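You operate a simulated robot arm through the tools that you are given. There is no shell and no other tool. Be economical: measure what you need, move in short steps, check, and stop when the job is done.

Carry out the task below with a simulated two-armed robot. There is one attempt and no reset: what you move stays moved.

JOB
Screw the brass cap under the guard hood down till grease shows.
Fine: unlatch and open the hood for it; shut and latch it after. Where these are worked on the way, their far stop is far enough and under half their travel is too little: guard hood.

The check looks at the end state, three seconds after you hand in, the way a careful person would. Anything else that was tipped, shoved, dropped, spilled or broken makes it a failure. Lids that push on must go on centred and level and be pressed home; caps that screw on are set level and turned clockwise until they are tight.

ROBOT AND FRAMES
Two 7-joint arms with two-finger grippers on one trunk, hanging from a carriage that runs on a gantry, over the field with the corners [120, 228.1], [-8, 228], [-7.6, -42], [120.4, -41.9] (x, y) and turns from -7.662 to 4.346 rad about z. Base frame: it is fixed where the carriage stands at the start and does not move with it; the origin is on the floor, on the carriage's upright axis, x ahead of it, y to its left, z up. Readings come in cm, rad, newtons and seconds.
The left shoulder is at the start at [4, 15.8, 137.2], the right one opposite. With the tool pointing down near the work surface each hand reaches from about 22 to 60 cm from the robot's upright axis, wherever it stands, measured 20 degrees to its own side. Places, roughly: brass cap [40, -40, 110]; guard hood [40, -40, 110]; yellow latch [40, -10, 120]; yellow lock bar [70, -140, 80]. Payload 1.96 kg a hand.
Tool frame (each hand has its own): the origin (TCP) lies between the finger pads and is the grasp point; the fingertips stand 2 cm ahead of it; z points along the fingers, y is the line along which they close. Largest opening 7.2 cm; the body of the gripper starts 3.8 cm behind the TCP.
Orientation is that of the tool frame in the base frame, as a unit quaternion [x, y, z, w]. With the fingers straight down and closing along the base's y, the tool's x points along the base's -x, its y along +y and its z along -z.

CONTROLS
- The arms move only by the tool apply_moves. It takes "left_targets", "right_targets" or both (then of equal length, played together; a hand with none holds still); each is one flat list of numbers, 6 for each row, row after row: the shift along the tool's x, y, z in cm, then the turn, a rotation vector about the tool's x, y, z in rad. In form: [dx, dy, dz, ax, ay, az, dx, dy, dz, ax, ay, az, ...]. A call has 1 to 12 rows; each row is the pose to reach, as a shift and turn from the pose commanded when the call began, along the tool's axes at that moment. "left_fingers" and "right_fingers" are, for a hand that has rows, the closure in counts, from 0 (fully open) to 255 (shut), set as the call begins (left out, the last holds). Rows are played at 5 a second. More than 5 cm and 0.15 rad between two rows, or a gripper value outside its range, and nothing of the call is played. Where a pose cannot be reached the arm comes as near as it can. A force on the tool above 40 N (or 10 N above the force at the start of the call, whichever is more), or a blocked arm, ends the call early, and 0.2 s more pass. Each finger travels about 4.5 cm/s and halts on what it meets, pressing with about 38 N; the grip force reading is that of the motor and also rises with nothing between the fingers. The clock runs only during rows and for 0.2 s after the last one: add rows that repeat a pose to give the fingers time. It gives the time, the measured TCP pose, the force on the tool (base axes), the opening and the grip force at its end, in the units of the frame above (readings bear some noise), with the torque about the TCP (base axes, N m) and any sound that the robot's microphone picked up, and new pictures: "pictures" is both (left out), scene, wrist or none (wrist: the cameras of the hands that moved).
- Cameras (640 x 400 px; columns grow to the right, rows downward): "scene" is now at [19.45, -5.87, 173.11]; the picture's right is [-0.86, -0.51, 0.00], its down [-0.42, 0.71, -0.56] and it looks along [0.29, -0.48, -0.83] (base axes); focal length 279 px, centre (320, 200). "left" rides on the left gripper at [7.1, -1.9, -8.2] in its tool frame; the picture's right is [0.26, 0.96, 0.00], its down [-0.67, 0.18, -0.72] and it looks along [-0.69, 0.19, 0.70] (tool axes); focal length 280 px, centre (320, 200). "right" rides on the right gripper at [7.1, 1.9, -8.2] in its tool frame; the picture's right is [-0.26, 0.97, 0.00], its down [-0.67, -0.18, -0.72] and it looks along [-0.69, -0.19, 0.70] (tool axes); focal length 280 px, centre (320, 200). There is no depth. A picture from a camera that has moved, and an enlarged one, comes with that camera's place and axes in the base frame and with its lens.
- slide_trunk(by): slides the trunk up (or, below 0, down) by that many cm; the arms and the scene camera ride with it, the base frame stays. It gives what a move gives, with no picture.
- roll_base(legs): drives the robot by 1 to 6 legs, each [ahead, left, turn to the left] in cm, cm and rad, along the robot's own axes; the way and the turn of a leg run together, so that a leg with both is an arc; at most 150 cm and 3.142 rad a leg. The arms and the cameras ride along, it lands a little off, and it stops where it bumps. It keeps to its track: a leg is cut to what the track allows. It gives what a move gives, and a new picture of the scene camera.
- pan_tilt(pan, tilt): turns the head with the scene camera to pan (to the left, within 1.501 rad either way) and tilt (down, from -0.506 to 1.204), counted from straight ahead of the robot. It gives what a move gives, and a new picture of the scene camera.
- zoom(camera, box): a new picture of the part [left, top, right, bottom] of that camera's present view, enlarged. No time passes.
- sign_off(): hands the job in; it is judged then, once.

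Work in short steps. Places have to be worked out from the pictures, the camera data and where the tool is seen: move nearer, look again, correct. Check each grasp and each placing, and mend what went wrong. You have 120 turns and 260 pictures in all, those below and enlarged ones among them. Open the grippers and draw the arms clear of the work before you hand the job in, unless the task says otherwise; then end with one line.

The tools are called after "Emit:" as name(argument=value, ...) on one line, values as JSON. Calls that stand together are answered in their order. apply_moves: Moves the arms, as the interface text tells. Its arguments: {"type":"object","properties":{"left_targets":{"type":"array","items":{"type":"number"}},"left_fingers":{"type":"number"},"right_targets":{"type":"array","items":{"type":"number"}},"right_fingers":{"type":"number"},"pictures":{"type":"string","enum":["both","scene","wrist","none"]}},"required":[]} The other tools are called the same way: slide_trunk (by) slides the trunk up or down; roll_base (legs) drives the base; pan_tilt (pan, tilt) turns the head that bears the scene camera; zoom (camera, box) takes an enlarged picture of a part of a camera's view; sign_off () hands the job in.

At the start:

```text
clock: 0.0
left_ee_pos: [25.09, -4.76, 141.05]
left_orientation: [0.0, 1.0, 0.0, 0.001]
left_force: [0.5, -0.1, 0.6]
left_ft_torque: [-0.01, 0.0, 0.0]
left_grip_width: 7.18
left_grasp_force: 0.0
right_ee_pos: [29.61, -43.64, 141.04]
right_orientation: [0.0, 1.0, 0.0, 0.0]
right_force: [0.0, -0.6, 0.2]
right_ft_torque: [0.0, -0.01, 0.03]
right_grip_width: 7.18
right_grasp_force: 0.1
trunk travel left (down, up): [-77.5, 6.5]
robot x, y, heading: [0.24, 0.36, -0.001]
head pan, tilt: [-1.033, 0.979]
```

scene: 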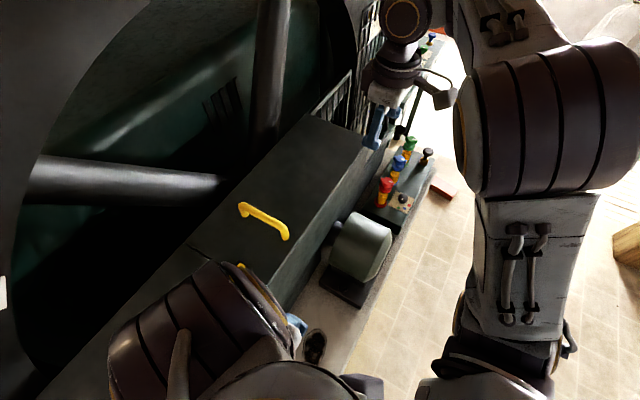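
right: 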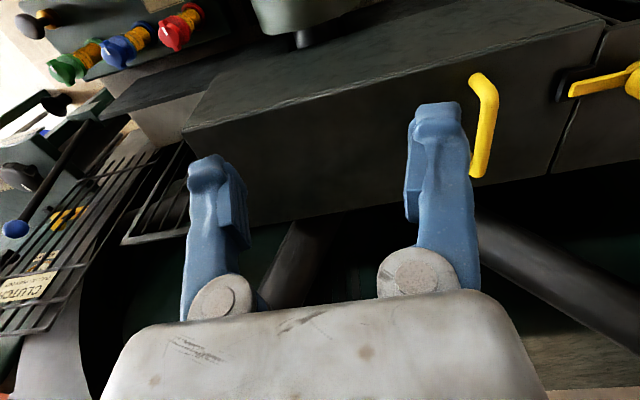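
left: 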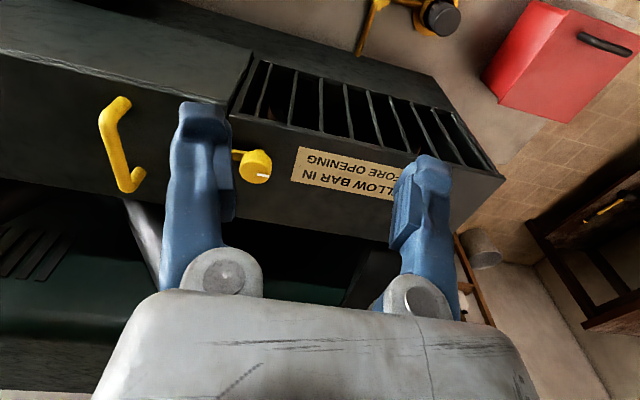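

The left wrist view shows a sign about a yellow bar being put in before opening. I'll read it, and look at the lever panel with the CLUTCH label.

Emit:
zoom(camera="left", box=[220, 120, 420, 245])

Emit:
zoom(camera="right", box=[0, 0, 240, 330])

Emit:
pan_tilt(pan=-0.5, tilt=0.7)

Emit:
pan_tilt(pan=-1.4, tilt=0.5)

```text
3.20 times, centred on (320, 182) of left
camera zoom: at [17.87, -6.72, 149.17], right [-0.26, 0.96, 0.0], down [0.67, 0.18, 0.72], along [0.69, 0.19, -0.7], focal length 897 px, centre (320, 256)
```

zoom: 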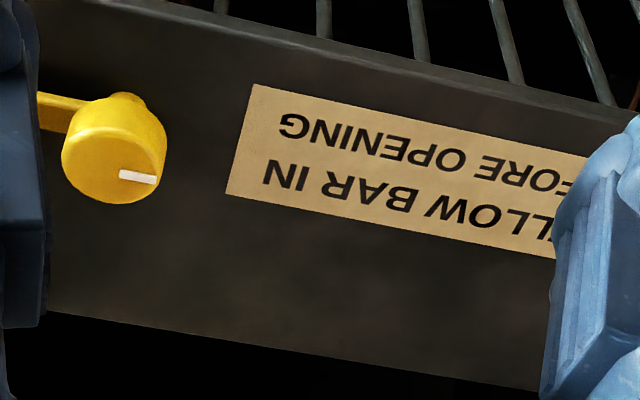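

```text
1.21 times, centred on (120, 165) of right
camera zoom: at [22.49, -41.52, 149.29], right [0.26, 0.97, 0.0], down [0.67, -0.18, 0.72], along [0.69, -0.19, -0.7], focal length 340 px, centre (562, 242)
```

zoom: 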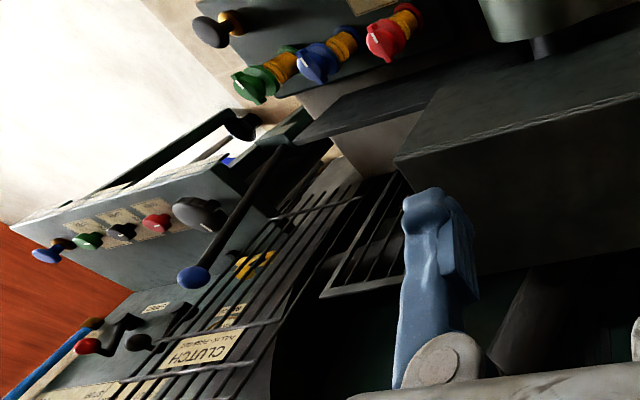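

```text
clock: 1.0
left_ee_pos: [25.02, -4.88, 141.0]
left_orientation: [0.0, 1.0, 0.0, 0.0]
left_force: [0.0, -0.2, 0.4]
left_ft_torque: [0.0, 0.02, -0.04]
left_grip_width: 7.19
left_grasp_force: 0.0
right_ee_pos: [29.48, -43.68, 141.0]
right_orientation: [0.0, 1.0, 0.0, 0.0]
right_force: [-0.1, 0.9, 0.2]
right_ft_torque: [-0.04, 0.01, -0.01]
right_grip_width: 7.19
right_grasp_force: 0.0
trunk travel left (down, up): [-77.5, 6.5]
robot x, y, heading: [0.14, 0.19, 0.002]
head pan, tilt: [-0.499, 0.7]
camera scene: at [23.27, -3.84, 175.29], right [-0.48, -0.88, 0.0], down [-0.57, 0.31, -0.76], along [0.67, -0.37, -0.64], focal length 279 px, centre (320, 200)
```

scene: 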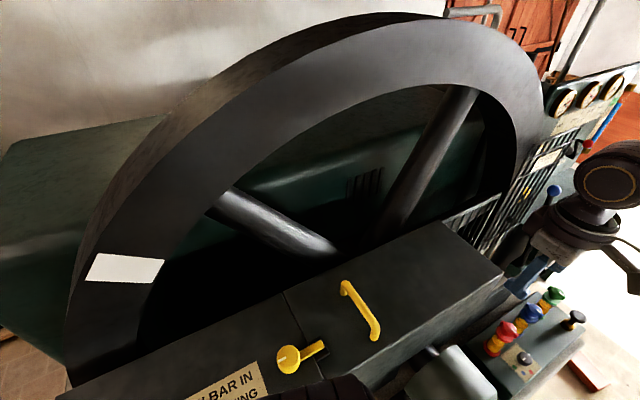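

```text
clock: 2.2
left_ee_pos: [25.08, -4.85, 141.1]
left_orientation: [0.0, 1.0, 0.0, 0.0]
left_force: [0.9, 0.3, 0.9]
left_ft_torque: [0.05, 0.01, 0.05]
left_grip_width: 7.18
left_grasp_force: 0.2
right_ee_pos: [29.41, -43.7, 141.08]
right_orientation: [0.0, 1.0, 0.0, 0.0]
right_force: [-0.3, -0.9, -0.3]
right_ft_torque: [-0.01, -0.01, 0.0]
right_grip_width: 7.21
right_grasp_force: 0.0
trunk travel left (down, up): [-77.5, 6.5]
robot x, y, heading: [-0.19, 0.39, 0.001]
head pan, tilt: [-1.4, 0.499]
camera scene: at [17.38, -8.73, 177.06], right [-0.99, -0.17, 0.0], down [-0.08, 0.47, -0.88], along [0.15, -0.86, -0.48], focal length 279 px, centre (320, 200)
```

scene: 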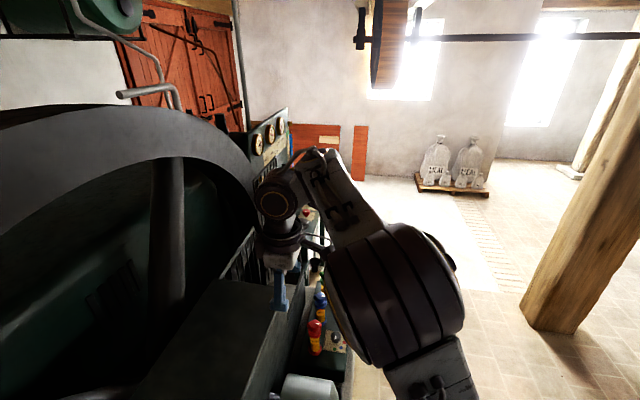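

The lock bar should project to about (88,199) in the right wrist view, where a yellow item sits behind the bars. I'll enlarge that.

Emit:
zoom(camera="right", box=[0, 120, 160, 300])

Emit:
zoom(camera="scene", box=[220, 100, 360, 300])

```text
2.22 times, centred on (80, 210) of right
camera zoom: at [22.49, -41.52, 149.29], right [0.26, 0.97, 0.0], down [0.67, -0.18, 0.72], along [0.69, -0.19, -0.7], focal length 623 px, centre (853, 178)
```

zoom: 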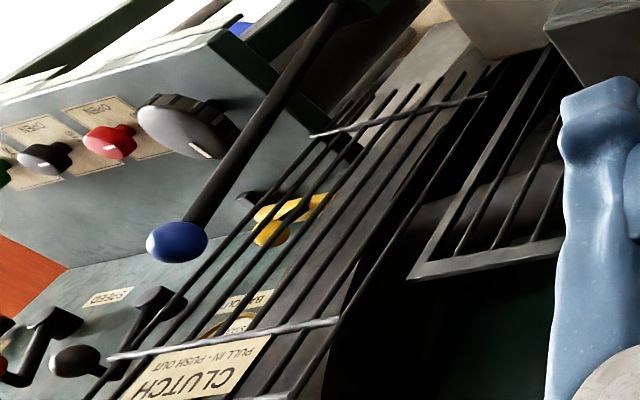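

```text
2.00 times, centred on (290, 200) of scene
camera zoom: at [17.38, -8.73, 177.06], right [-0.99, -0.17, 0.0], down [-0.08, 0.47, -0.88], along [0.15, -0.86, -0.48], focal length 558 px, centre (380, 200)
```

zoom: 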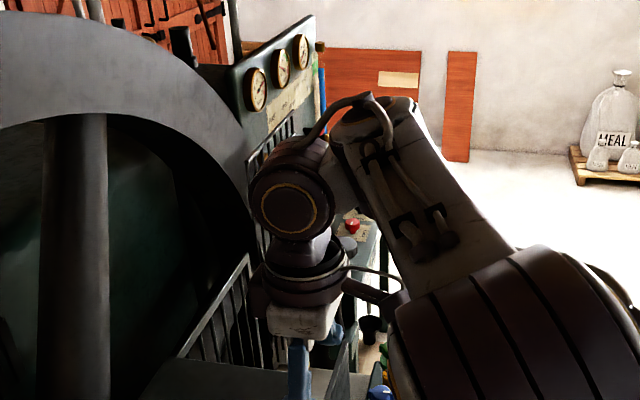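

The lock bar is on a bench behind a rail, with CLUTCH and other labels nearby. I'll drive to the right end of the track, with the hands well above everything, to look at it.

Emit:
roll_base(legs=[[0, -25, 0]])

Emit:
apply_moves(right_targets=[0, 0, 0, 0, 0, 0], pictures="wrist")

```text
clock: 4.0
left_ee_pos: [24.95, -29.99, 141.04]
left_orientation: [-0.001, 1.0, -0.001, -0.001]
left_force: [-0.6, -0.5, 0.7]
left_ft_torque: [0.02, 0.02, 0.01]
left_grip_width: 7.22
left_grasp_force: 0.0
right_ee_pos: [29.57, -68.9, 141.16]
right_orientation: [-0.001, 1.0, 0.0, 0.0]
right_force: [-0.1, -1.0, -0.5]
right_ft_torque: [0.03, 0.0, 0.0]
right_grip_width: 7.19
right_grasp_force: 0.1
trunk travel left (down, up): [-77.5, 6.5]
robot x, y, heading: [-0.11, -25.07, -0.003]
head pan, tilt: [-1.4, 0.499]
camera scene: at [17.4, -33.89, 177.06], right [-0.99, -0.17, 0.0], down [-0.08, 0.47, -0.88], along [0.15, -0.86, -0.48], focal length 279 px, centre (320, 200)
```

scene: 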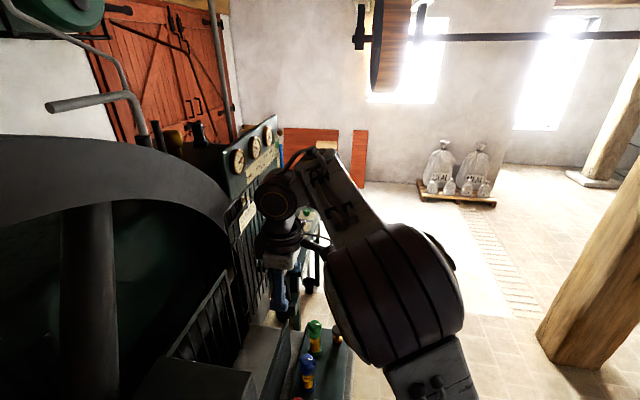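

```text
clock: 4.4
left_ee_pos: [25.11, -30.0, 141.04]
left_orientation: [-0.002, 1.0, -0.001, 0.0]
left_force: [0.4, 0.0, -0.6]
left_ft_torque: [0.04, -0.01, 0.03]
left_grip_width: 7.19
left_grasp_force: 0.1
right_ee_pos: [29.55, -68.81, 141.06]
right_orientation: [0.0, 1.0, -0.001, 0.0]
right_force: [0.0, 1.0, 0.3]
right_ft_torque: [-0.05, -0.02, -0.02]
right_grip_width: 7.22
right_grasp_force: 0.0
trunk travel left (down, up): [-77.5, 6.5]
robot x, y, heading: [0.08, -25.26, 0.001]
head pan, tilt: [-1.4, 0.499]
camera right: at [22.57, -66.67, 149.29], right [0.26, 0.97, 0.0], down [0.67, -0.18, 0.72], along [0.69, -0.19, -0.7], focal length 280 px, centre (320, 200)
```

right: 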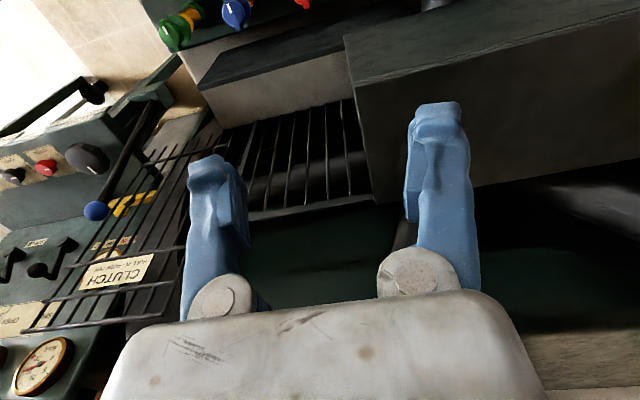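

I can see the yellow bar near (130,200) in the right view. I'll enlarge that.

Emit:
zoom(camera="right", box=[0, 120, 190, 340])

Emit:
zoom(camera="right", box=[70, 170, 190, 290])

Emit:
zoom(camera="scene", box=[220, 110, 360, 340])

```text
1.82 times, centred on (95, 230) of right
camera zoom: at [22.57, -66.67, 149.29], right [0.26, 0.97, 0.0], down [0.67, -0.18, 0.72], along [0.69, -0.19, -0.7], focal length 510 px, centre (729, 146)
```

zoom: 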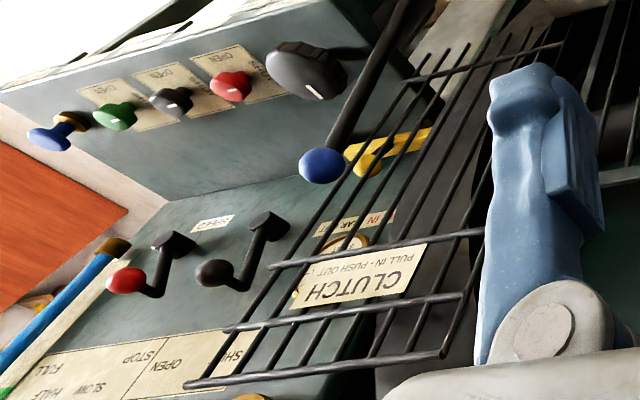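

```text
3.33 times, centred on (130, 230) of right
camera zoom: at [22.57, -66.67, 149.29], right [0.26, 0.97, 0.0], down [0.67, -0.18, 0.72], along [0.69, -0.19, -0.7], focal length 935 px, centre (953, 100)
```

zoom: 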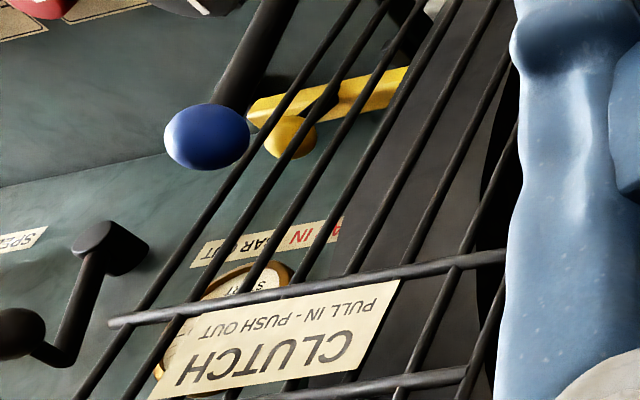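

```text
1.74 times, centred on (290, 225) of scene
camera zoom: at [17.4, -33.9, 177.06], right [-0.99, -0.17, 0.0], down [-0.08, 0.47, -0.88], along [0.15, -0.86, -0.48], focal length 485 px, centre (372, 156)
```

zoom: 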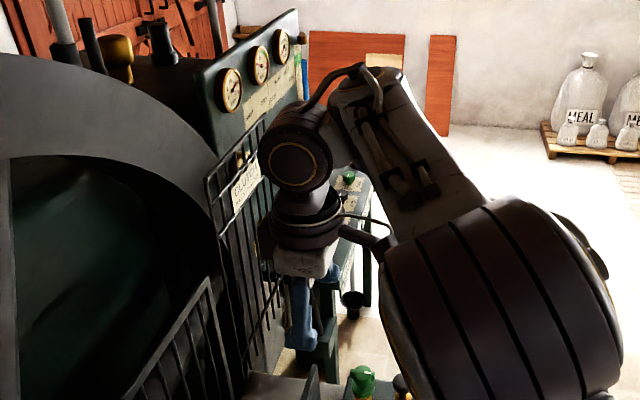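

The bar sits behind the CLUTCH guard at about (68,-142,88), beside an "IN / BAR / OUT" plate. I need a closer look to see whether it is in or out, so I'll roll to the track's right end.

Emit:
roll_base(legs=[[0, -16, 0]])

Emit:
apply_moves(right_targets=[0, -4, 0, 0, 0, 0, 0, -8, 0, 0, 0, 0, 0, -12, 0, 0, 0, 0], pictures="wrist")

```text
clock: 5.8
left_ee_pos: [25.08, -45.77, 141.13]
left_orientation: [-0.001, 1.0, 0.001, 0.0]
left_force: [0.4, -0.2, -0.5]
left_ft_torque: [0.03, 0.0, 0.0]
left_grip_width: 7.2
left_grasp_force: 0.2
right_ee_pos: [29.61, -84.46, 141.12]
right_orientation: [-0.001, 1.0, 0.0, -0.001]
right_force: [-0.9, 0.0, -0.5]
right_ft_torque: [0.02, 0.01, -0.01]
right_grip_width: 7.23
right_grasp_force: 0.0
trunk travel left (down, up): [-77.5, 6.5]
robot x, y, heading: [0.35, -41.13, -0.003]
head pan, tilt: [-1.4, 0.499]
camera scene: at [17.42, -49.65, 177.06], right [-0.99, -0.17, 0.0], down [-0.08, 0.47, -0.88], along [0.15, -0.86, -0.48], focal length 279 px, centre (320, 200)
```

scene: 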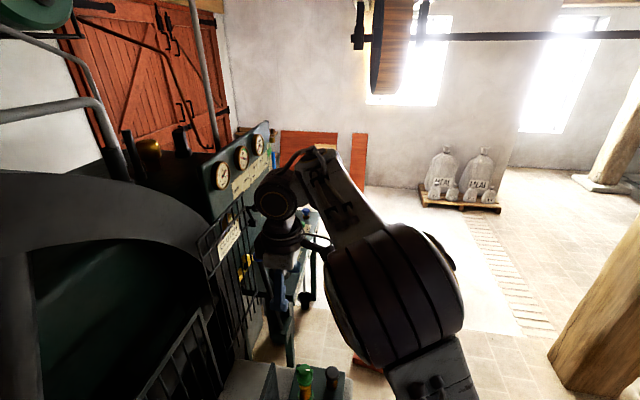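

```text
clock: 6.6
left_ee_pos: [25.16, -45.82, 141.13]
left_orientation: [-0.001, 1.0, 0.0, -0.002]
left_force: [-0.3, 0.2, 0.1]
left_ft_torque: [-0.03, 0.0, 0.03]
left_grip_width: 7.2
left_grasp_force: 0.0
right_ee_pos: [29.68, -96.53, 141.07]
right_orientation: [0.0, 1.0, 0.0, 0.001]
right_force: [0.0, -0.6, -0.9]
right_ft_torque: [0.0, 0.0, -0.01]
right_grip_width: 7.19
right_grasp_force: 0.0
trunk travel left (down, up): [-77.5, 6.5]
robot x, y, heading: [-0.08, -40.9, 0.001]
head pan, tilt: [-1.4, 0.499]
camera right: at [22.65, -94.5, 149.31], right [0.26, 0.97, 0.0], down [0.67, -0.18, 0.72], along [0.69, -0.19, -0.7], focal length 280 px, centre (320, 200)
```

right: 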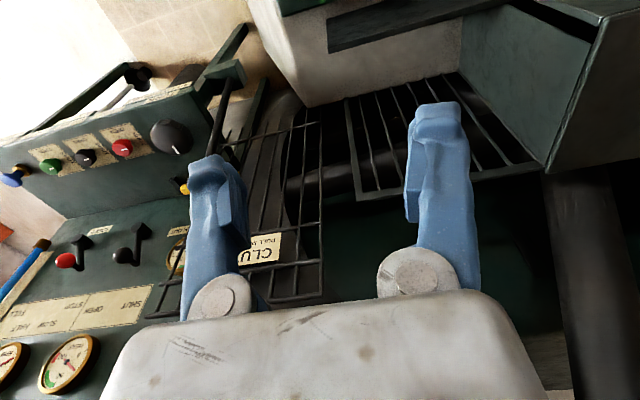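

The fingers block the view, so I'll yaw the hand toward the bench (clockwise from above) and look again.

Emit:
apply_moves(right_targets=[0, 0, 0, 0, 0, 0.15, 0, 0, 0, 0, 0, 0.3, 0, 0, 0, 0, 0, 0.45, 0, 0, 0, 0, 0, 0.6, 0, 0, 0, 0, 0, 0.75, 0, 0, 0, 0, 0, 0.9], pictures="wrist")

Emit:
zoom(camera="scene", box=[190, 180, 320, 370])

```text
clock: 8.0
left_ee_pos: [24.97, -45.8, 141.09]
left_orientation: [-0.001, 1.0, 0.0, 0.001]
left_force: [-0.3, 0.4, -0.3]
left_ft_torque: [0.01, 0.02, 0.0]
left_grip_width: 7.2
left_grasp_force: 0.1
right_ee_pos: [29.63, -96.48, 141.18]
right_orientation: [0.436, 0.9, 0.0, 0.0]
right_force: [1.5, 0.3, -0.1]
right_ft_torque: [0.03, 0.03, 0.02]
right_grip_width: 7.18
right_grasp_force: 0.2
trunk travel left (down, up): [-77.5, 6.5]
robot x, y, heading: [-0.2, -41.19, 0.001]
head pan, tilt: [-1.4, 0.499]
camera right: at [26.83, -89.58, 149.31], right [0.92, 0.39, 0.0], down [0.27, -0.64, 0.72], along [0.28, -0.66, -0.7], focal length 280 px, centre (320, 200)
```

right: 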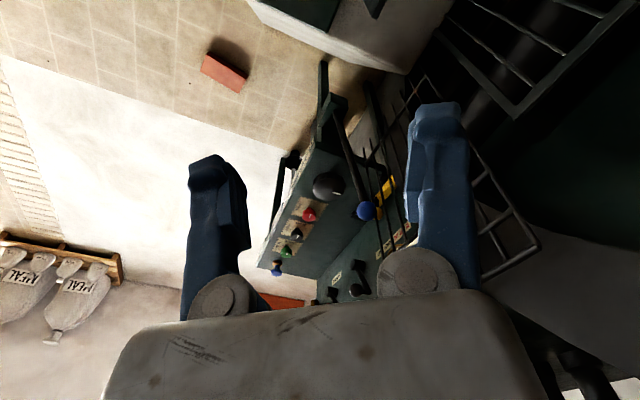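

```text
2.11 times, centred on (255, 275) of scene
camera zoom: at [17.42, -49.65, 177.06], right [-0.99, -0.17, 0.0], down [-0.08, 0.47, -0.88], along [0.15, -0.86, -0.48], focal length 587 px, centre (457, 42)
```

zoom: 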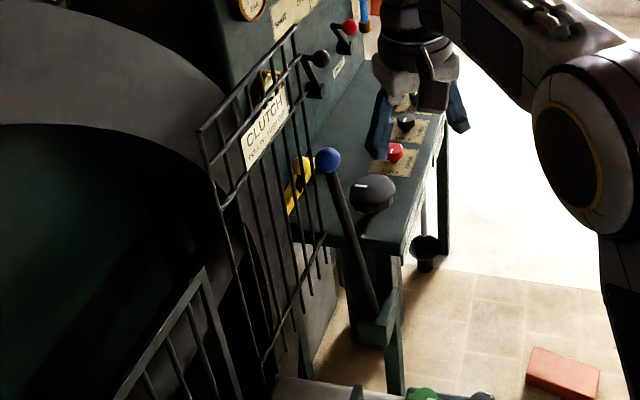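

Emit:
zoom(camera="scene", box=[230, 190, 285, 235])

Emit:
zoom(camera="right", box=[310, 140, 430, 290])

Emit:
zoom(camera="scene", box=[215, 230, 285, 280])

```text
8.89 times, centred on (258, 212) of scene
camera zoom: at [17.42, -49.65, 177.06], right [-0.99, -0.17, 0.0], down [-0.08, 0.47, -0.88], along [0.15, -0.86, -0.48], focal length 2479 px, centre (876, 89)
```

zoom: 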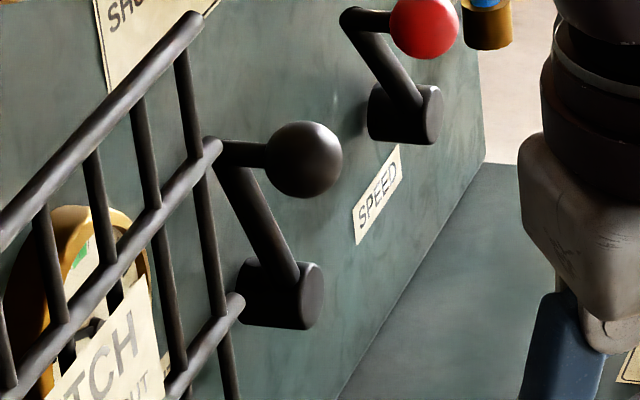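

```text
2.67 times, centred on (370, 215) of right
camera zoom: at [26.83, -89.58, 149.31], right [0.92, 0.39, 0.0], down [0.27, -0.64, 0.72], along [0.28, -0.66, -0.7], focal length 748 px, centre (187, 160)
```

zoom: 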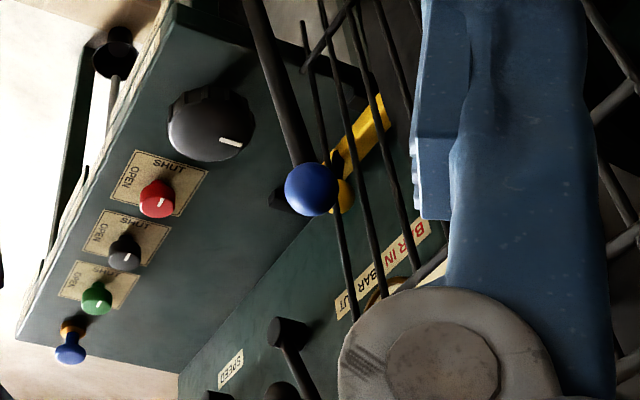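

```text
8.00 times, centred on (250, 255) of scene
camera zoom: at [17.42, -49.65, 177.06], right [-0.99, -0.17, 0.0], down [-0.08, 0.47, -0.88], along [0.15, -0.86, -0.48], focal length 2231 px, centre (880, -240)
```

zoom: 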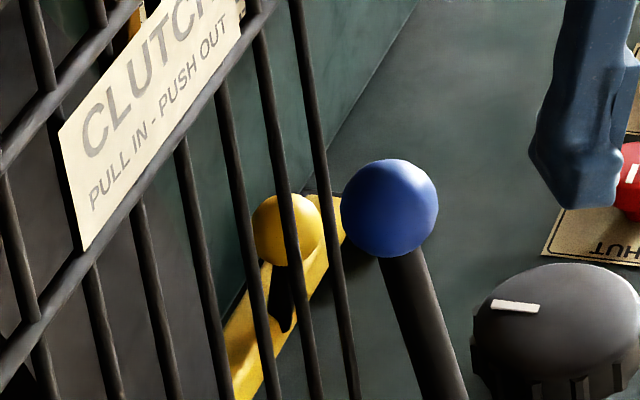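

The ball handle sits around y≈-140 and the BAR IN/OUT plate is near it, so I can't yet tell which state it's in. I'll enlarge strongly for accurate pixel positions.

Emit:
zoom(camera="right", box=[355, 170, 405, 205])

Emit:
zoom(camera="right", box=[365, 215, 415, 270])

```text
11.43 times, centred on (380, 188) of right
camera zoom: at [26.83, -89.58, 149.31], right [0.92, 0.39, 0.0], down [0.27, -0.64, 0.72], along [0.28, -0.66, -0.7], focal length 3204 px, centre (-366, 343)
```

zoom: 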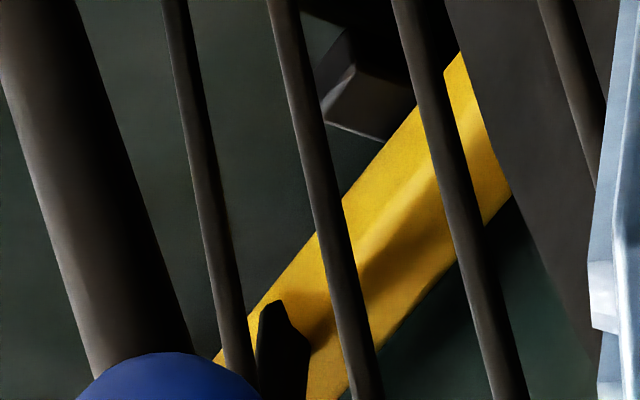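

```text
7.27 times, centred on (390, 242) of right
camera zoom: at [26.83, -89.58, 149.31], right [0.92, 0.39, 0.0], down [0.27, -0.64, 0.72], along [0.28, -0.66, -0.7], focal length 2039 px, centre (-189, -109)
```

zoom: 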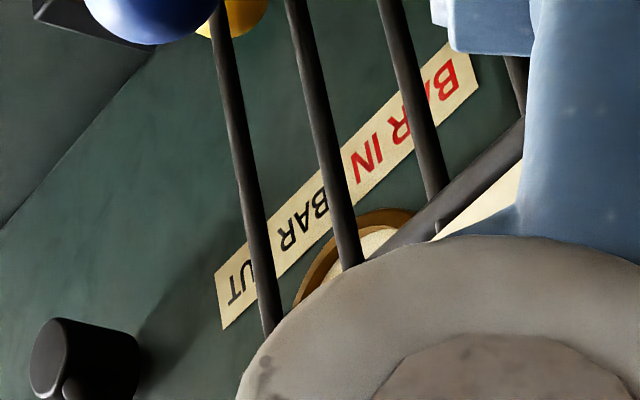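

The bar handle and plate boundary are within my measuring error, so I'll reach the hand farther toward the bench for a less oblique view.

Emit:
apply_moves(right_targets=[-4, -1.5, 0, 0, 0, -0.1, -8, -3, 0, 0, 0, -0.2, -12.6, -5, 0, 0, 0, -0.3, -12.6, -5, 0, 0, 0, -0.4], pictures="both")

```text
refused: row 3 steps farther than a row can; nothing moved
```

Smaller steps this time.

Emit:
apply_moves(right_targets=[-4, -1.5, 0, 0, 0, -0.1, -8, -3, 0, 0, 0, -0.2, -11, -4, 0, 0, 0, -0.3, -12.6, -5, 0, 0, 0, -0.4], pictures="both")

```text
clock: 9.0
left_ee_pos: [25.08, -45.68, 141.06]
left_orientation: [0.0, 1.0, 0.001, 0.0]
left_force: [-0.3, -0.7, -0.3]
left_ft_torque: [-0.03, -0.01, 0.0]
left_grip_width: 7.21
left_grasp_force: 0.0
right_ee_pos: [29.16, -105.21, 140.99]
right_orientation: [0.271, 0.963, 0.0, -0.005]
right_force: [1.1, 0.7, 0.0]
right_ft_torque: [0.0, 0.0, 0.0]
right_grip_width: 7.17
right_grasp_force: 0.1
right hand out of reach, approached as far as the arm can: row 2, 3, 4
trunk travel left (down, up): [-77.5, 6.5]
robot x, y, heading: [0.25, -40.95, 0.0]
head pan, tilt: [-1.4, 0.499]
camera scene: at [17.42, -49.65, 177.06], right [-0.99, -0.17, 0.0], down [-0.08, 0.47, -0.88], along [0.15, -0.86, -0.48], focal length 279 px, centre (320, 200)
camera right: at [24.29, -99.7, 149.19], right [0.73, 0.69, -0.01], down [0.49, -0.51, 0.71], along [0.48, -0.52, -0.7], focal length 280 px, centre (320, 200)
```

scene: 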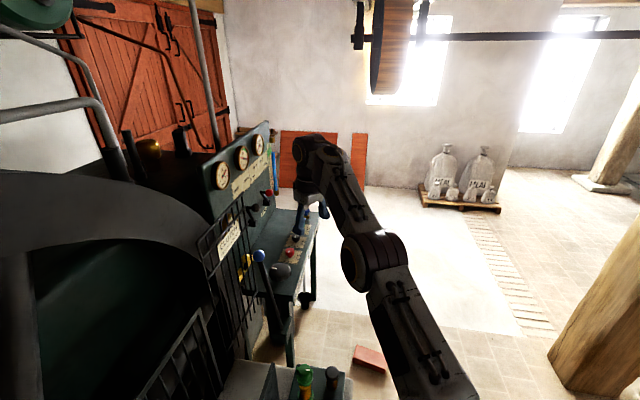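
right: 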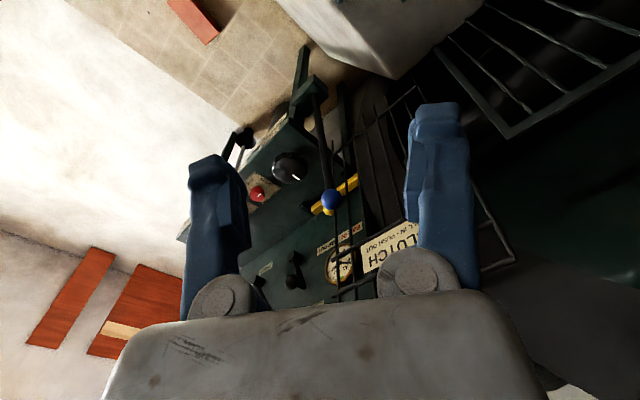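

Now a clearer angle. I'll enlarge the bar and plate.

Emit:
zoom(camera="right", box=[295, 165, 395, 285])

Emit:
zoom(camera="scene", box=[225, 210, 275, 310])

```text
3.33 times, centred on (345, 225) of right
camera zoom: at [24.29, -99.7, 149.19], right [0.73, 0.69, -0.01], down [0.49, -0.51, 0.71], along [0.48, -0.52, -0.7], focal length 935 px, centre (237, 117)
```

zoom: 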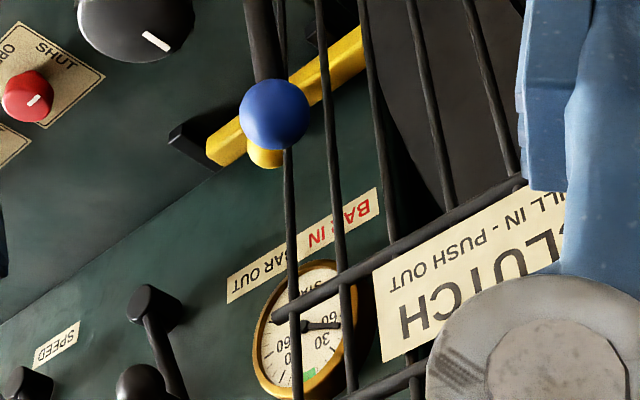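

```text
4.00 times, centred on (250, 260) of scene
camera zoom: at [17.42, -49.65, 177.06], right [-0.99, -0.17, 0.0], down [-0.08, 0.47, -0.88], along [0.15, -0.86, -0.48], focal length 1116 px, centre (600, -40)
```

zoom: 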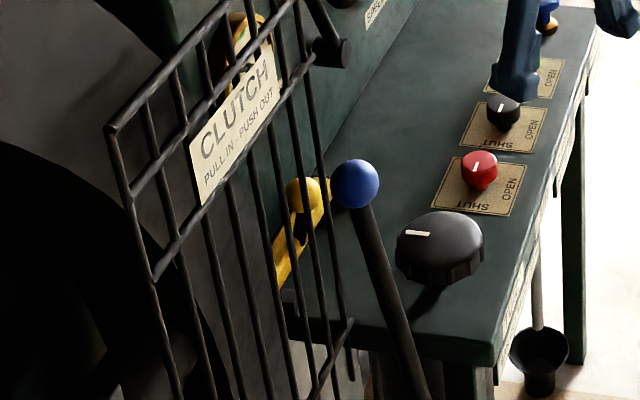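

The bar's +y end meets the rim at the same 3-D point (about (70,-134,84)) in three views, which suggests it is engaged in the wheel. I'll check the end and the guide brackets once more at high zoom.

Emit:
zoom(camera="right", box=[312, 160, 372, 220])

```text
6.67 times, centred on (342, 190) of right
camera zoom: at [24.29, -99.7, 149.19], right [0.73, 0.69, -0.01], down [0.49, -0.51, 0.71], along [0.48, -0.52, -0.7], focal length 1869 px, centre (173, 267)
```

zoom: 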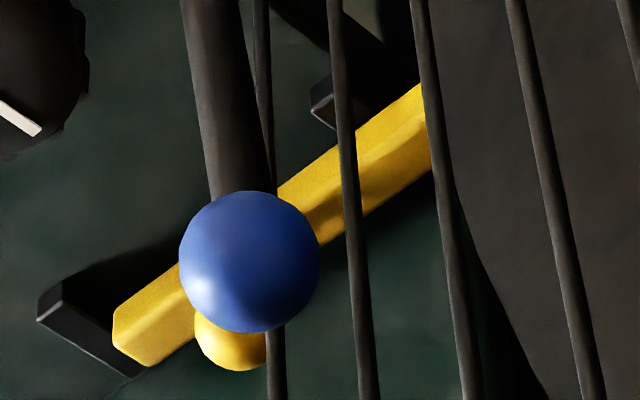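

The bar lies through both brackets into the rim with its handle end drawn up to the outer bracket, so it reads as IN. I'll leave it and return to the hood, fetching the right hand back.

Emit:
roll_base(legs=[[0, 31, 0]])

Emit:
apply_moves(right_targets=[4, 1.5, 0, 0, 0, -0.1, 8, 3, 0, 0, 0, -0.2, 11, 5, 0, 0, 0, -0.3, 12, 8, 0, 0, 0, -0.4, 13, 11, 0, 0, 0, -0.5], pictures="wrist")

Emit:
pan_tilt(pan=-0.3, tilt=1.0)

```text
clock: 11.1
left_ee_pos: [25.05, -14.61, 141.07]
left_orientation: [-0.002, 1.0, 0.0, 0.0]
left_force: [0.5, 0.1, 0.9]
left_ft_torque: [0.0, 0.01, -0.01]
left_grip_width: 7.2
left_grasp_force: 0.1
right_ee_pos: [29.32, -74.03, 141.0]
right_orientation: [0.27, 0.963, 0.0, -0.004]
right_force: [0.4, 0.4, 0.3]
right_ft_torque: [0.02, 0.02, 0.01]
right_grip_width: 7.21
right_grasp_force: 0.1
trunk travel left (down, up): [-77.5, 6.5]
robot x, y, heading: [-0.04, -9.86, 0.004]
head pan, tilt: [-1.4, 0.499]
camera scene: at [17.35, -18.58, 177.07], right [-0.98, -0.18, 0.0], down [-0.08, 0.47, -0.88], along [0.15, -0.86, -0.48], focal length 279 px, centre (320, 200)
```

scene: 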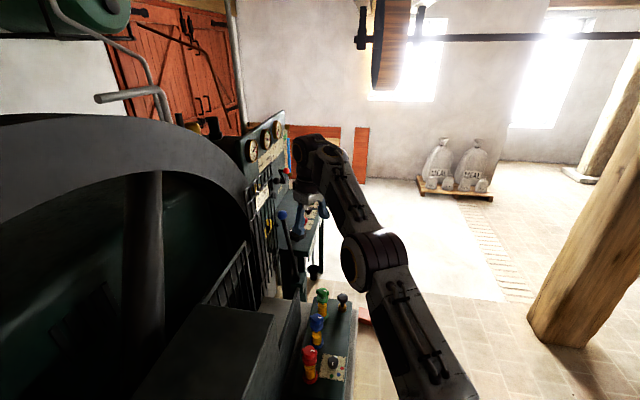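

```text
clock: 12.3
left_ee_pos: [24.89, -14.59, 141.12]
left_orientation: [-0.003, 1.0, 0.0, -0.001]
left_force: [0.4, -0.5, 0.5]
left_ft_torque: [0.05, 0.0, 0.01]
left_grip_width: 7.19
left_grasp_force: 0.0
right_ee_pos: [23.96, -57.9, 141.08]
right_orientation: [0.022, 1.0, 0.0, -0.005]
right_force: [0.9, 0.0, 0.6]
right_ft_torque: [-0.04, 0.01, 0.0]
right_grip_width: 7.22
right_grasp_force: 0.1
trunk travel left (down, up): [-77.5, 6.5]
robot x, y, heading: [0.24, -9.76, 0.003]
head pan, tilt: [-1.4, 0.499]
camera right: at [17.11, -55.48, 149.32], right [0.3, 0.95, 0.0], down [0.67, -0.21, 0.71], along [0.67, -0.22, -0.71], focal length 280 px, centre (320, 200)
```

right: 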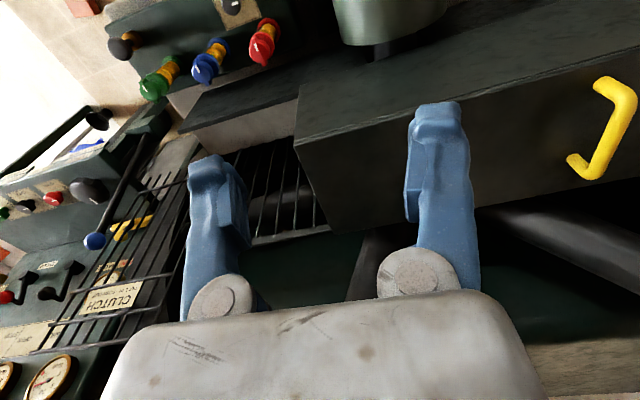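

```text
clock: 13.6
left_ee_pos: [25.0, -14.66, 141.02]
left_orientation: [-0.003, 1.0, 0.0, 0.0]
left_force: [-1.1, 0.0, 1.0]
left_ft_torque: [0.02, 0.02, 0.01]
left_grip_width: 7.19
left_grasp_force: 0.0
right_ee_pos: [23.9, -58.02, 141.09]
right_orientation: [0.023, 1.0, 0.0, -0.005]
right_force: [-0.5, 0.3, 0.7]
right_ft_torque: [-0.07, -0.01, -0.03]
right_grip_width: 7.23
right_grasp_force: 0.3
trunk travel left (down, up): [-77.5, 6.5]
robot x, y, heading: [0.4, -9.85, 0.008]
head pan, tilt: [-0.3, 1.0]
camera scene: at [22.42, -11.65, 172.96], right [-0.29, -0.96, 0.0], down [-0.8, 0.25, -0.54], along [0.52, -0.16, -0.84], focal length 279 px, centre (320, 200)
```

scene: 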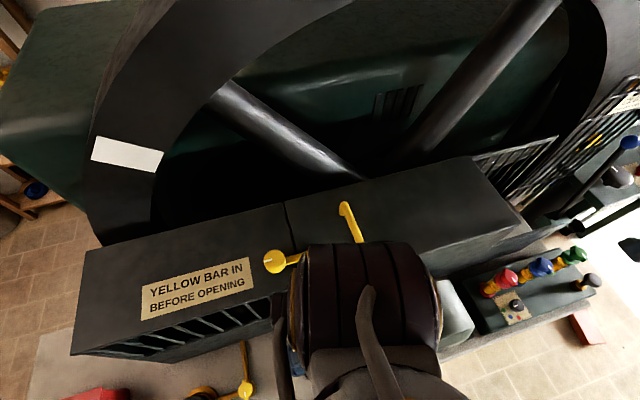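

The hood (with its handle at about (47,-26,119)) and latch knob (about (45,-9,118)) are placed roughly. I'll view the latch from the left hand.

Emit:
apply_moves(left_targets=[0, 3, 2, 0, 0, 0, 0, 6, 4, 0, 0, 0], pictures="wrist")

Emit:
zoom(camera="left", box=[100, 0, 420, 200])

```text
clock: 14.2
left_ee_pos: [25.0, -8.72, 137.04]
left_orientation: [-0.003, 1.0, 0.0, 0.0]
left_force: [-0.3, -0.7, 0.8]
left_ft_torque: [0.02, 0.01, 0.01]
left_grip_width: 7.19
left_grasp_force: 0.0
right_ee_pos: [23.96, -57.94, 140.98]
right_orientation: [0.022, 1.0, 0.0, -0.004]
right_force: [-0.4, -0.7, 0.4]
right_ft_torque: [0.01, -0.02, 0.0]
right_grip_width: 7.19
right_grasp_force: 0.0
trunk travel left (down, up): [-77.5, 6.5]
robot x, y, heading: [0.15, -10.03, 0.005]
head pan, tilt: [-0.3, 1.0]
camera left: at [17.82, -10.52, 145.11], right [-0.27, 0.96, 0.0], down [0.67, 0.19, 0.72], along [0.69, 0.19, -0.7], focal length 280 px, centre (320, 200)
```

left: 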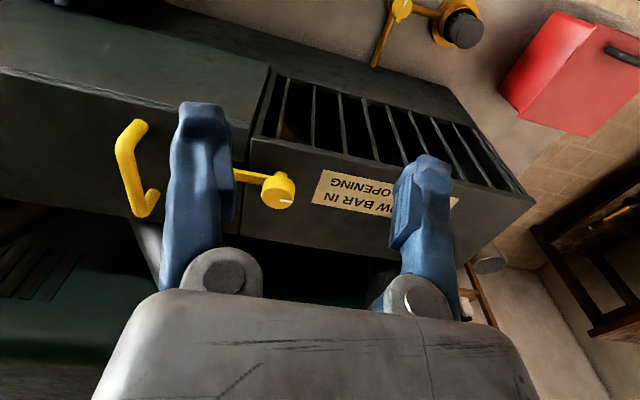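

```text
2.00 times, centred on (260, 100) of left
camera zoom: at [17.82, -10.52, 145.11], right [-0.27, 0.96, 0.0], down [0.67, 0.19, 0.72], along [0.69, 0.19, -0.7], focal length 561 px, centre (440, 400)
```

zoom: 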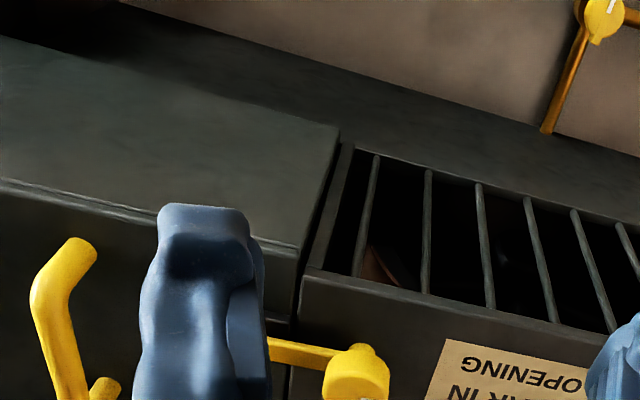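

Emit:
zoom(camera="scene", box=[240, 140, 560, 340])

Emit:
zoom(camera="right", box=[280, 0, 640, 225])

Emit:
zoom(camera="left", box=[220, 140, 320, 230])

```text
2.00 times, centred on (400, 240) of scene
camera zoom: at [22.42, -11.65, 172.96], right [-0.29, -0.96, 0.0], down [-0.81, 0.24, -0.54], along [0.52, -0.16, -0.84], focal length 558 px, centre (160, 120)
```

zoom: 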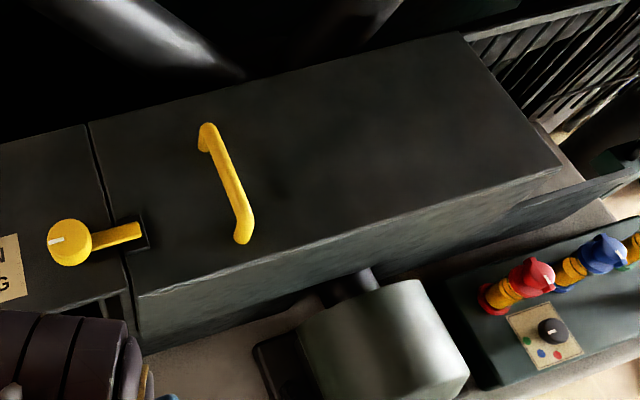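

```text
1.78 times, centred on (460, 112) of right
camera zoom: at [17.13, -55.5, 149.33], right [0.31, 0.95, 0.0], down [0.67, -0.21, 0.71], along [0.67, -0.22, -0.71], focal length 498 px, centre (71, 356)
```

zoom: 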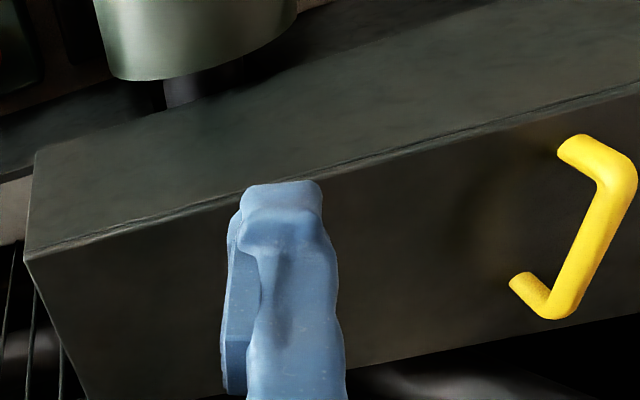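

```text
4.44 times, centred on (270, 185) of left
camera zoom: at [17.82, -10.52, 145.11], right [-0.27, 0.96, 0.0], down [0.67, 0.19, 0.72], along [0.69, 0.19, -0.7], focal length 1246 px, centre (542, 267)
```

zoom: 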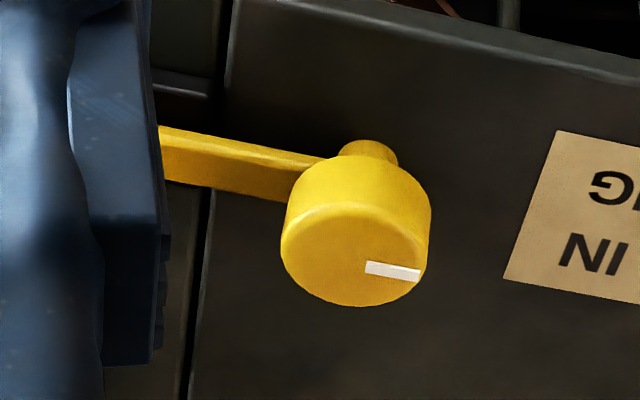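

The latch knob is a 4.5 cm cylinder, its top centre near (44.5,-8.9,118.8), with a lever reaching -y over the seam. I'll yaw the left hand 90° so it closes along x and bring it above the knob.

Emit:
apply_moves(left_targets=[-2, 0, 0, 0, 0, 0.14, -4, 0, 0, 0, 0, 0.28, -6, 0, 0, 0, 0, 0.42, -8, 0, 0, 0, 0, 0.56, -10, 0, 0, 0, 0, 0.7, -12, 0, 0, 0, 0, 0.84, -14, 0, 0, 0, 0, 0.98, -16, 0, 0, 0, 0, 1.12, -18, 0, 0, 0, 0, 1.26, -19, 0, 0, 0, 0, 1.4, -19.5, 0, 0, 0, 0, 1.5, -19.5, 0, 0, 0, 0, 1.571], pictures="both")

```text
clock: 16.8
left_ee_pos: [44.39, -8.63, 137.07]
left_orientation: [0.706, 0.708, 0.0, -0.001]
left_force: [-0.1, 0.1, -0.9]
left_ft_torque: [-0.02, 0.0, 0.02]
left_grip_width: 7.18
left_grasp_force: 0.1
right_ee_pos: [23.85, -57.95, 141.09]
right_orientation: [0.023, 1.0, 0.0, -0.003]
right_force: [-0.3, 1.2, 0.1]
right_ft_torque: [0.0, 0.0, 0.02]
right_grip_width: 7.19
right_grasp_force: 0.1
trunk travel left (down, up): [-77.5, 6.5]
robot x, y, heading: [0.05, -9.86, 0.007]
head pan, tilt: [-0.3, 1.0]
camera scene: at [22.42, -11.64, 172.96], right [-0.29, -0.96, 0.0], down [-0.81, 0.24, -0.54], along [0.52, -0.16, -0.84], focal length 279 px, centre (320, 200)
camera left: at [42.44, -1.43, 145.15], right [0.96, 0.26, 0.0], down [0.19, -0.67, 0.71], along [0.19, -0.69, -0.7], focal length 280 px, centre (320, 200)
```

scene: 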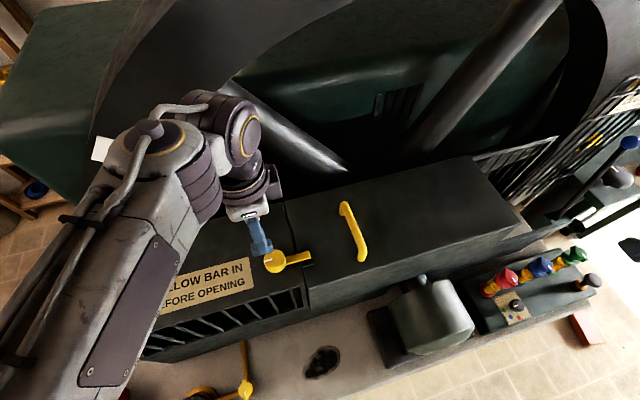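
left: 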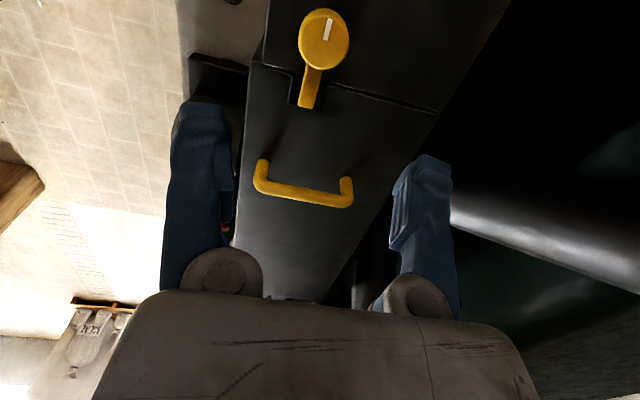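

The knob projects to (44.7,-8.6), under the hand. I'll enlarge the lever and keeper to see how it's held.

Emit:
zoom(camera="left", box=[240, 0, 400, 130])

Emit:
zoom(camera="scene", box=[250, 190, 390, 310])

```text
3.08 times, centred on (320, 65) of left
camera zoom: at [42.44, -1.43, 145.15], right [0.96, 0.26, 0.0], down [0.19, -0.67, 0.71], along [0.19, -0.69, -0.7], focal length 863 px, centre (320, 615)
```

zoom: 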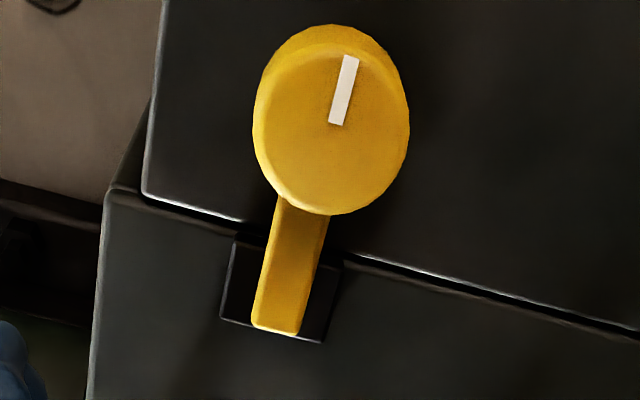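

```text
3.33 times, centred on (320, 250) of scene
camera zoom: at [22.42, -11.64, 172.96], right [-0.29, -0.96, 0.0], down [-0.81, 0.24, -0.54], along [0.52, -0.16, -0.84], focal length 930 px, centre (320, 33)
```

zoom: 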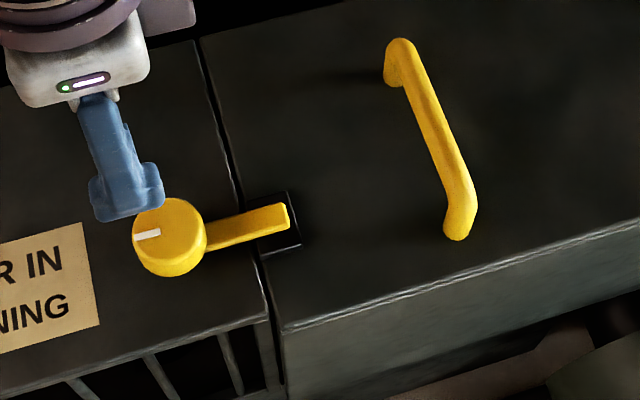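

The lever simply lies over a keeper on the hood, so turning the knob will free it. I'm lowering the left hand around the knob.

Emit:
apply_moves(left_targets=[0, 0.2, 5, 0, 0, 0, 0, 0.2, 10, 0, 0, 0, 0, 0.2, 14, 0, 0, 0, 0, 0.2, 17, 0, 0, 0, 0, 0.2, 18.5, 0, 0, 0, 0, 0.2, 18.5, 0, 0, 0], left_fingers=0, pictures="both")

```text
clock: 18.2
left_ee_pos: [44.57, -8.57, 118.62]
left_orientation: [0.706, 0.709, 0.0, 0.0]
left_force: [0.2, -0.5, -0.5]
left_ft_torque: [-0.01, -0.02, -0.02]
left_grip_width: 7.19
left_grasp_force: 0.1
right_ee_pos: [23.96, -57.86, 141.05]
right_orientation: [0.023, 1.0, 0.0, -0.005]
right_force: [-1.3, 0.1, -0.4]
right_ft_torque: [-0.03, 0.04, 0.02]
right_grip_width: 7.21
right_grasp_force: 0.1
trunk travel left (down, up): [-77.5, 6.5]
robot x, y, heading: [-0.39, -9.79, 0.004]
head pan, tilt: [-0.3, 1.0]
camera scene: at [22.42, -11.64, 172.95], right [-0.29, -0.96, 0.0], down [-0.81, 0.24, -0.54], along [0.52, -0.16, -0.84], focal length 279 px, centre (320, 200)
camera left: at [42.57, -1.43, 126.64], right [0.96, 0.27, 0.0], down [0.19, -0.67, 0.71], along [0.19, -0.69, -0.7], focal length 280 px, centre (320, 200)
```

scene: 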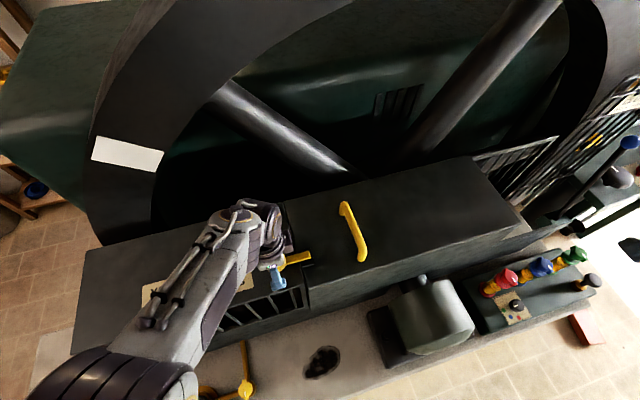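
left: 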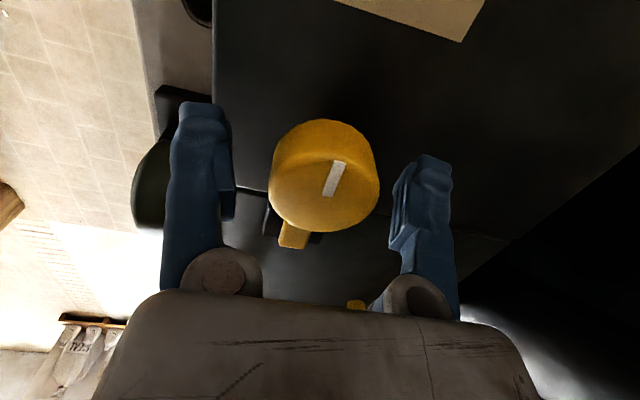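

The knob sits between the fingers. I'll go down slightly more and close.

Emit:
apply_moves(left_targets=[0, 0, 0.5, 0, 0, 0, 0, 0, 1, 0, 0, 0], pictures="none")

Emit:
apply_moves(left_targets=[0, 0, 0, 0, 0, 0, 0, 0, 0, 0, 0, 0, 0, 0, 0, 0, 0, 0, 0, 0, 0, 0, 0, 0, 0, 0, 0, 0, 0, 0], left_fingers=255, pictures="wrist")

```text
clock: 18.8
left_ee_pos: [44.58, -8.65, 117.5]
left_orientation: [0.705, 0.709, 0.0, 0.001]
left_force: [-0.5, 0.0, -0.2]
left_ft_torque: [0.0, -0.02, -0.03]
left_grip_width: 7.18
left_grasp_force: 0.2
right_ee_pos: [23.87, -57.91, 141.05]
right_orientation: [0.023, 1.0, 0.0, -0.005]
right_force: [-0.2, 0.0, -0.1]
right_ft_torque: [0.02, -0.01, -0.02]
right_grip_width: 7.2
right_grasp_force: 0.0
trunk travel left (down, up): [-77.5, 6.5]
robot x, y, heading: [0.27, -9.59, 0.006]
head pan, tilt: [-0.3, 1.0]
```

```text
clock: 20.0
left_ee_pos: [44.82, -8.63, 117.68]
left_orientation: [0.705, 0.709, 0.0, 0.001]
left_force: [21.8, 0.1, -10.1]
left_ft_torque: [-0.19, 0.72, 0.09]
left_grip_width: 4.05
left_grasp_force: 40.1
right_ee_pos: [24.18, -57.92, 141.1]
right_orientation: [0.022, 1.0, 0.0, -0.004]
right_force: [-0.3, 0.0, 0.0]
right_ft_torque: [-0.01, 0.03, -0.01]
right_grip_width: 7.2
right_grasp_force: 0.0
trunk travel left (down, up): [-77.5, 6.5]
robot x, y, heading: [-0.32, -9.89, 0.009]
head pan, tilt: [-0.3, 1.0]
camera left: at [42.78, -1.41, 125.7], right [0.96, 0.27, 0.0], down [0.19, -0.67, 0.72], along [0.19, -0.69, -0.7], focal length 280 px, centre (320, 200)
```

left: 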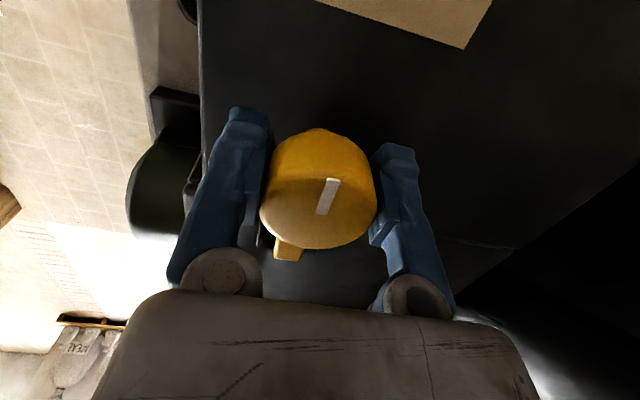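

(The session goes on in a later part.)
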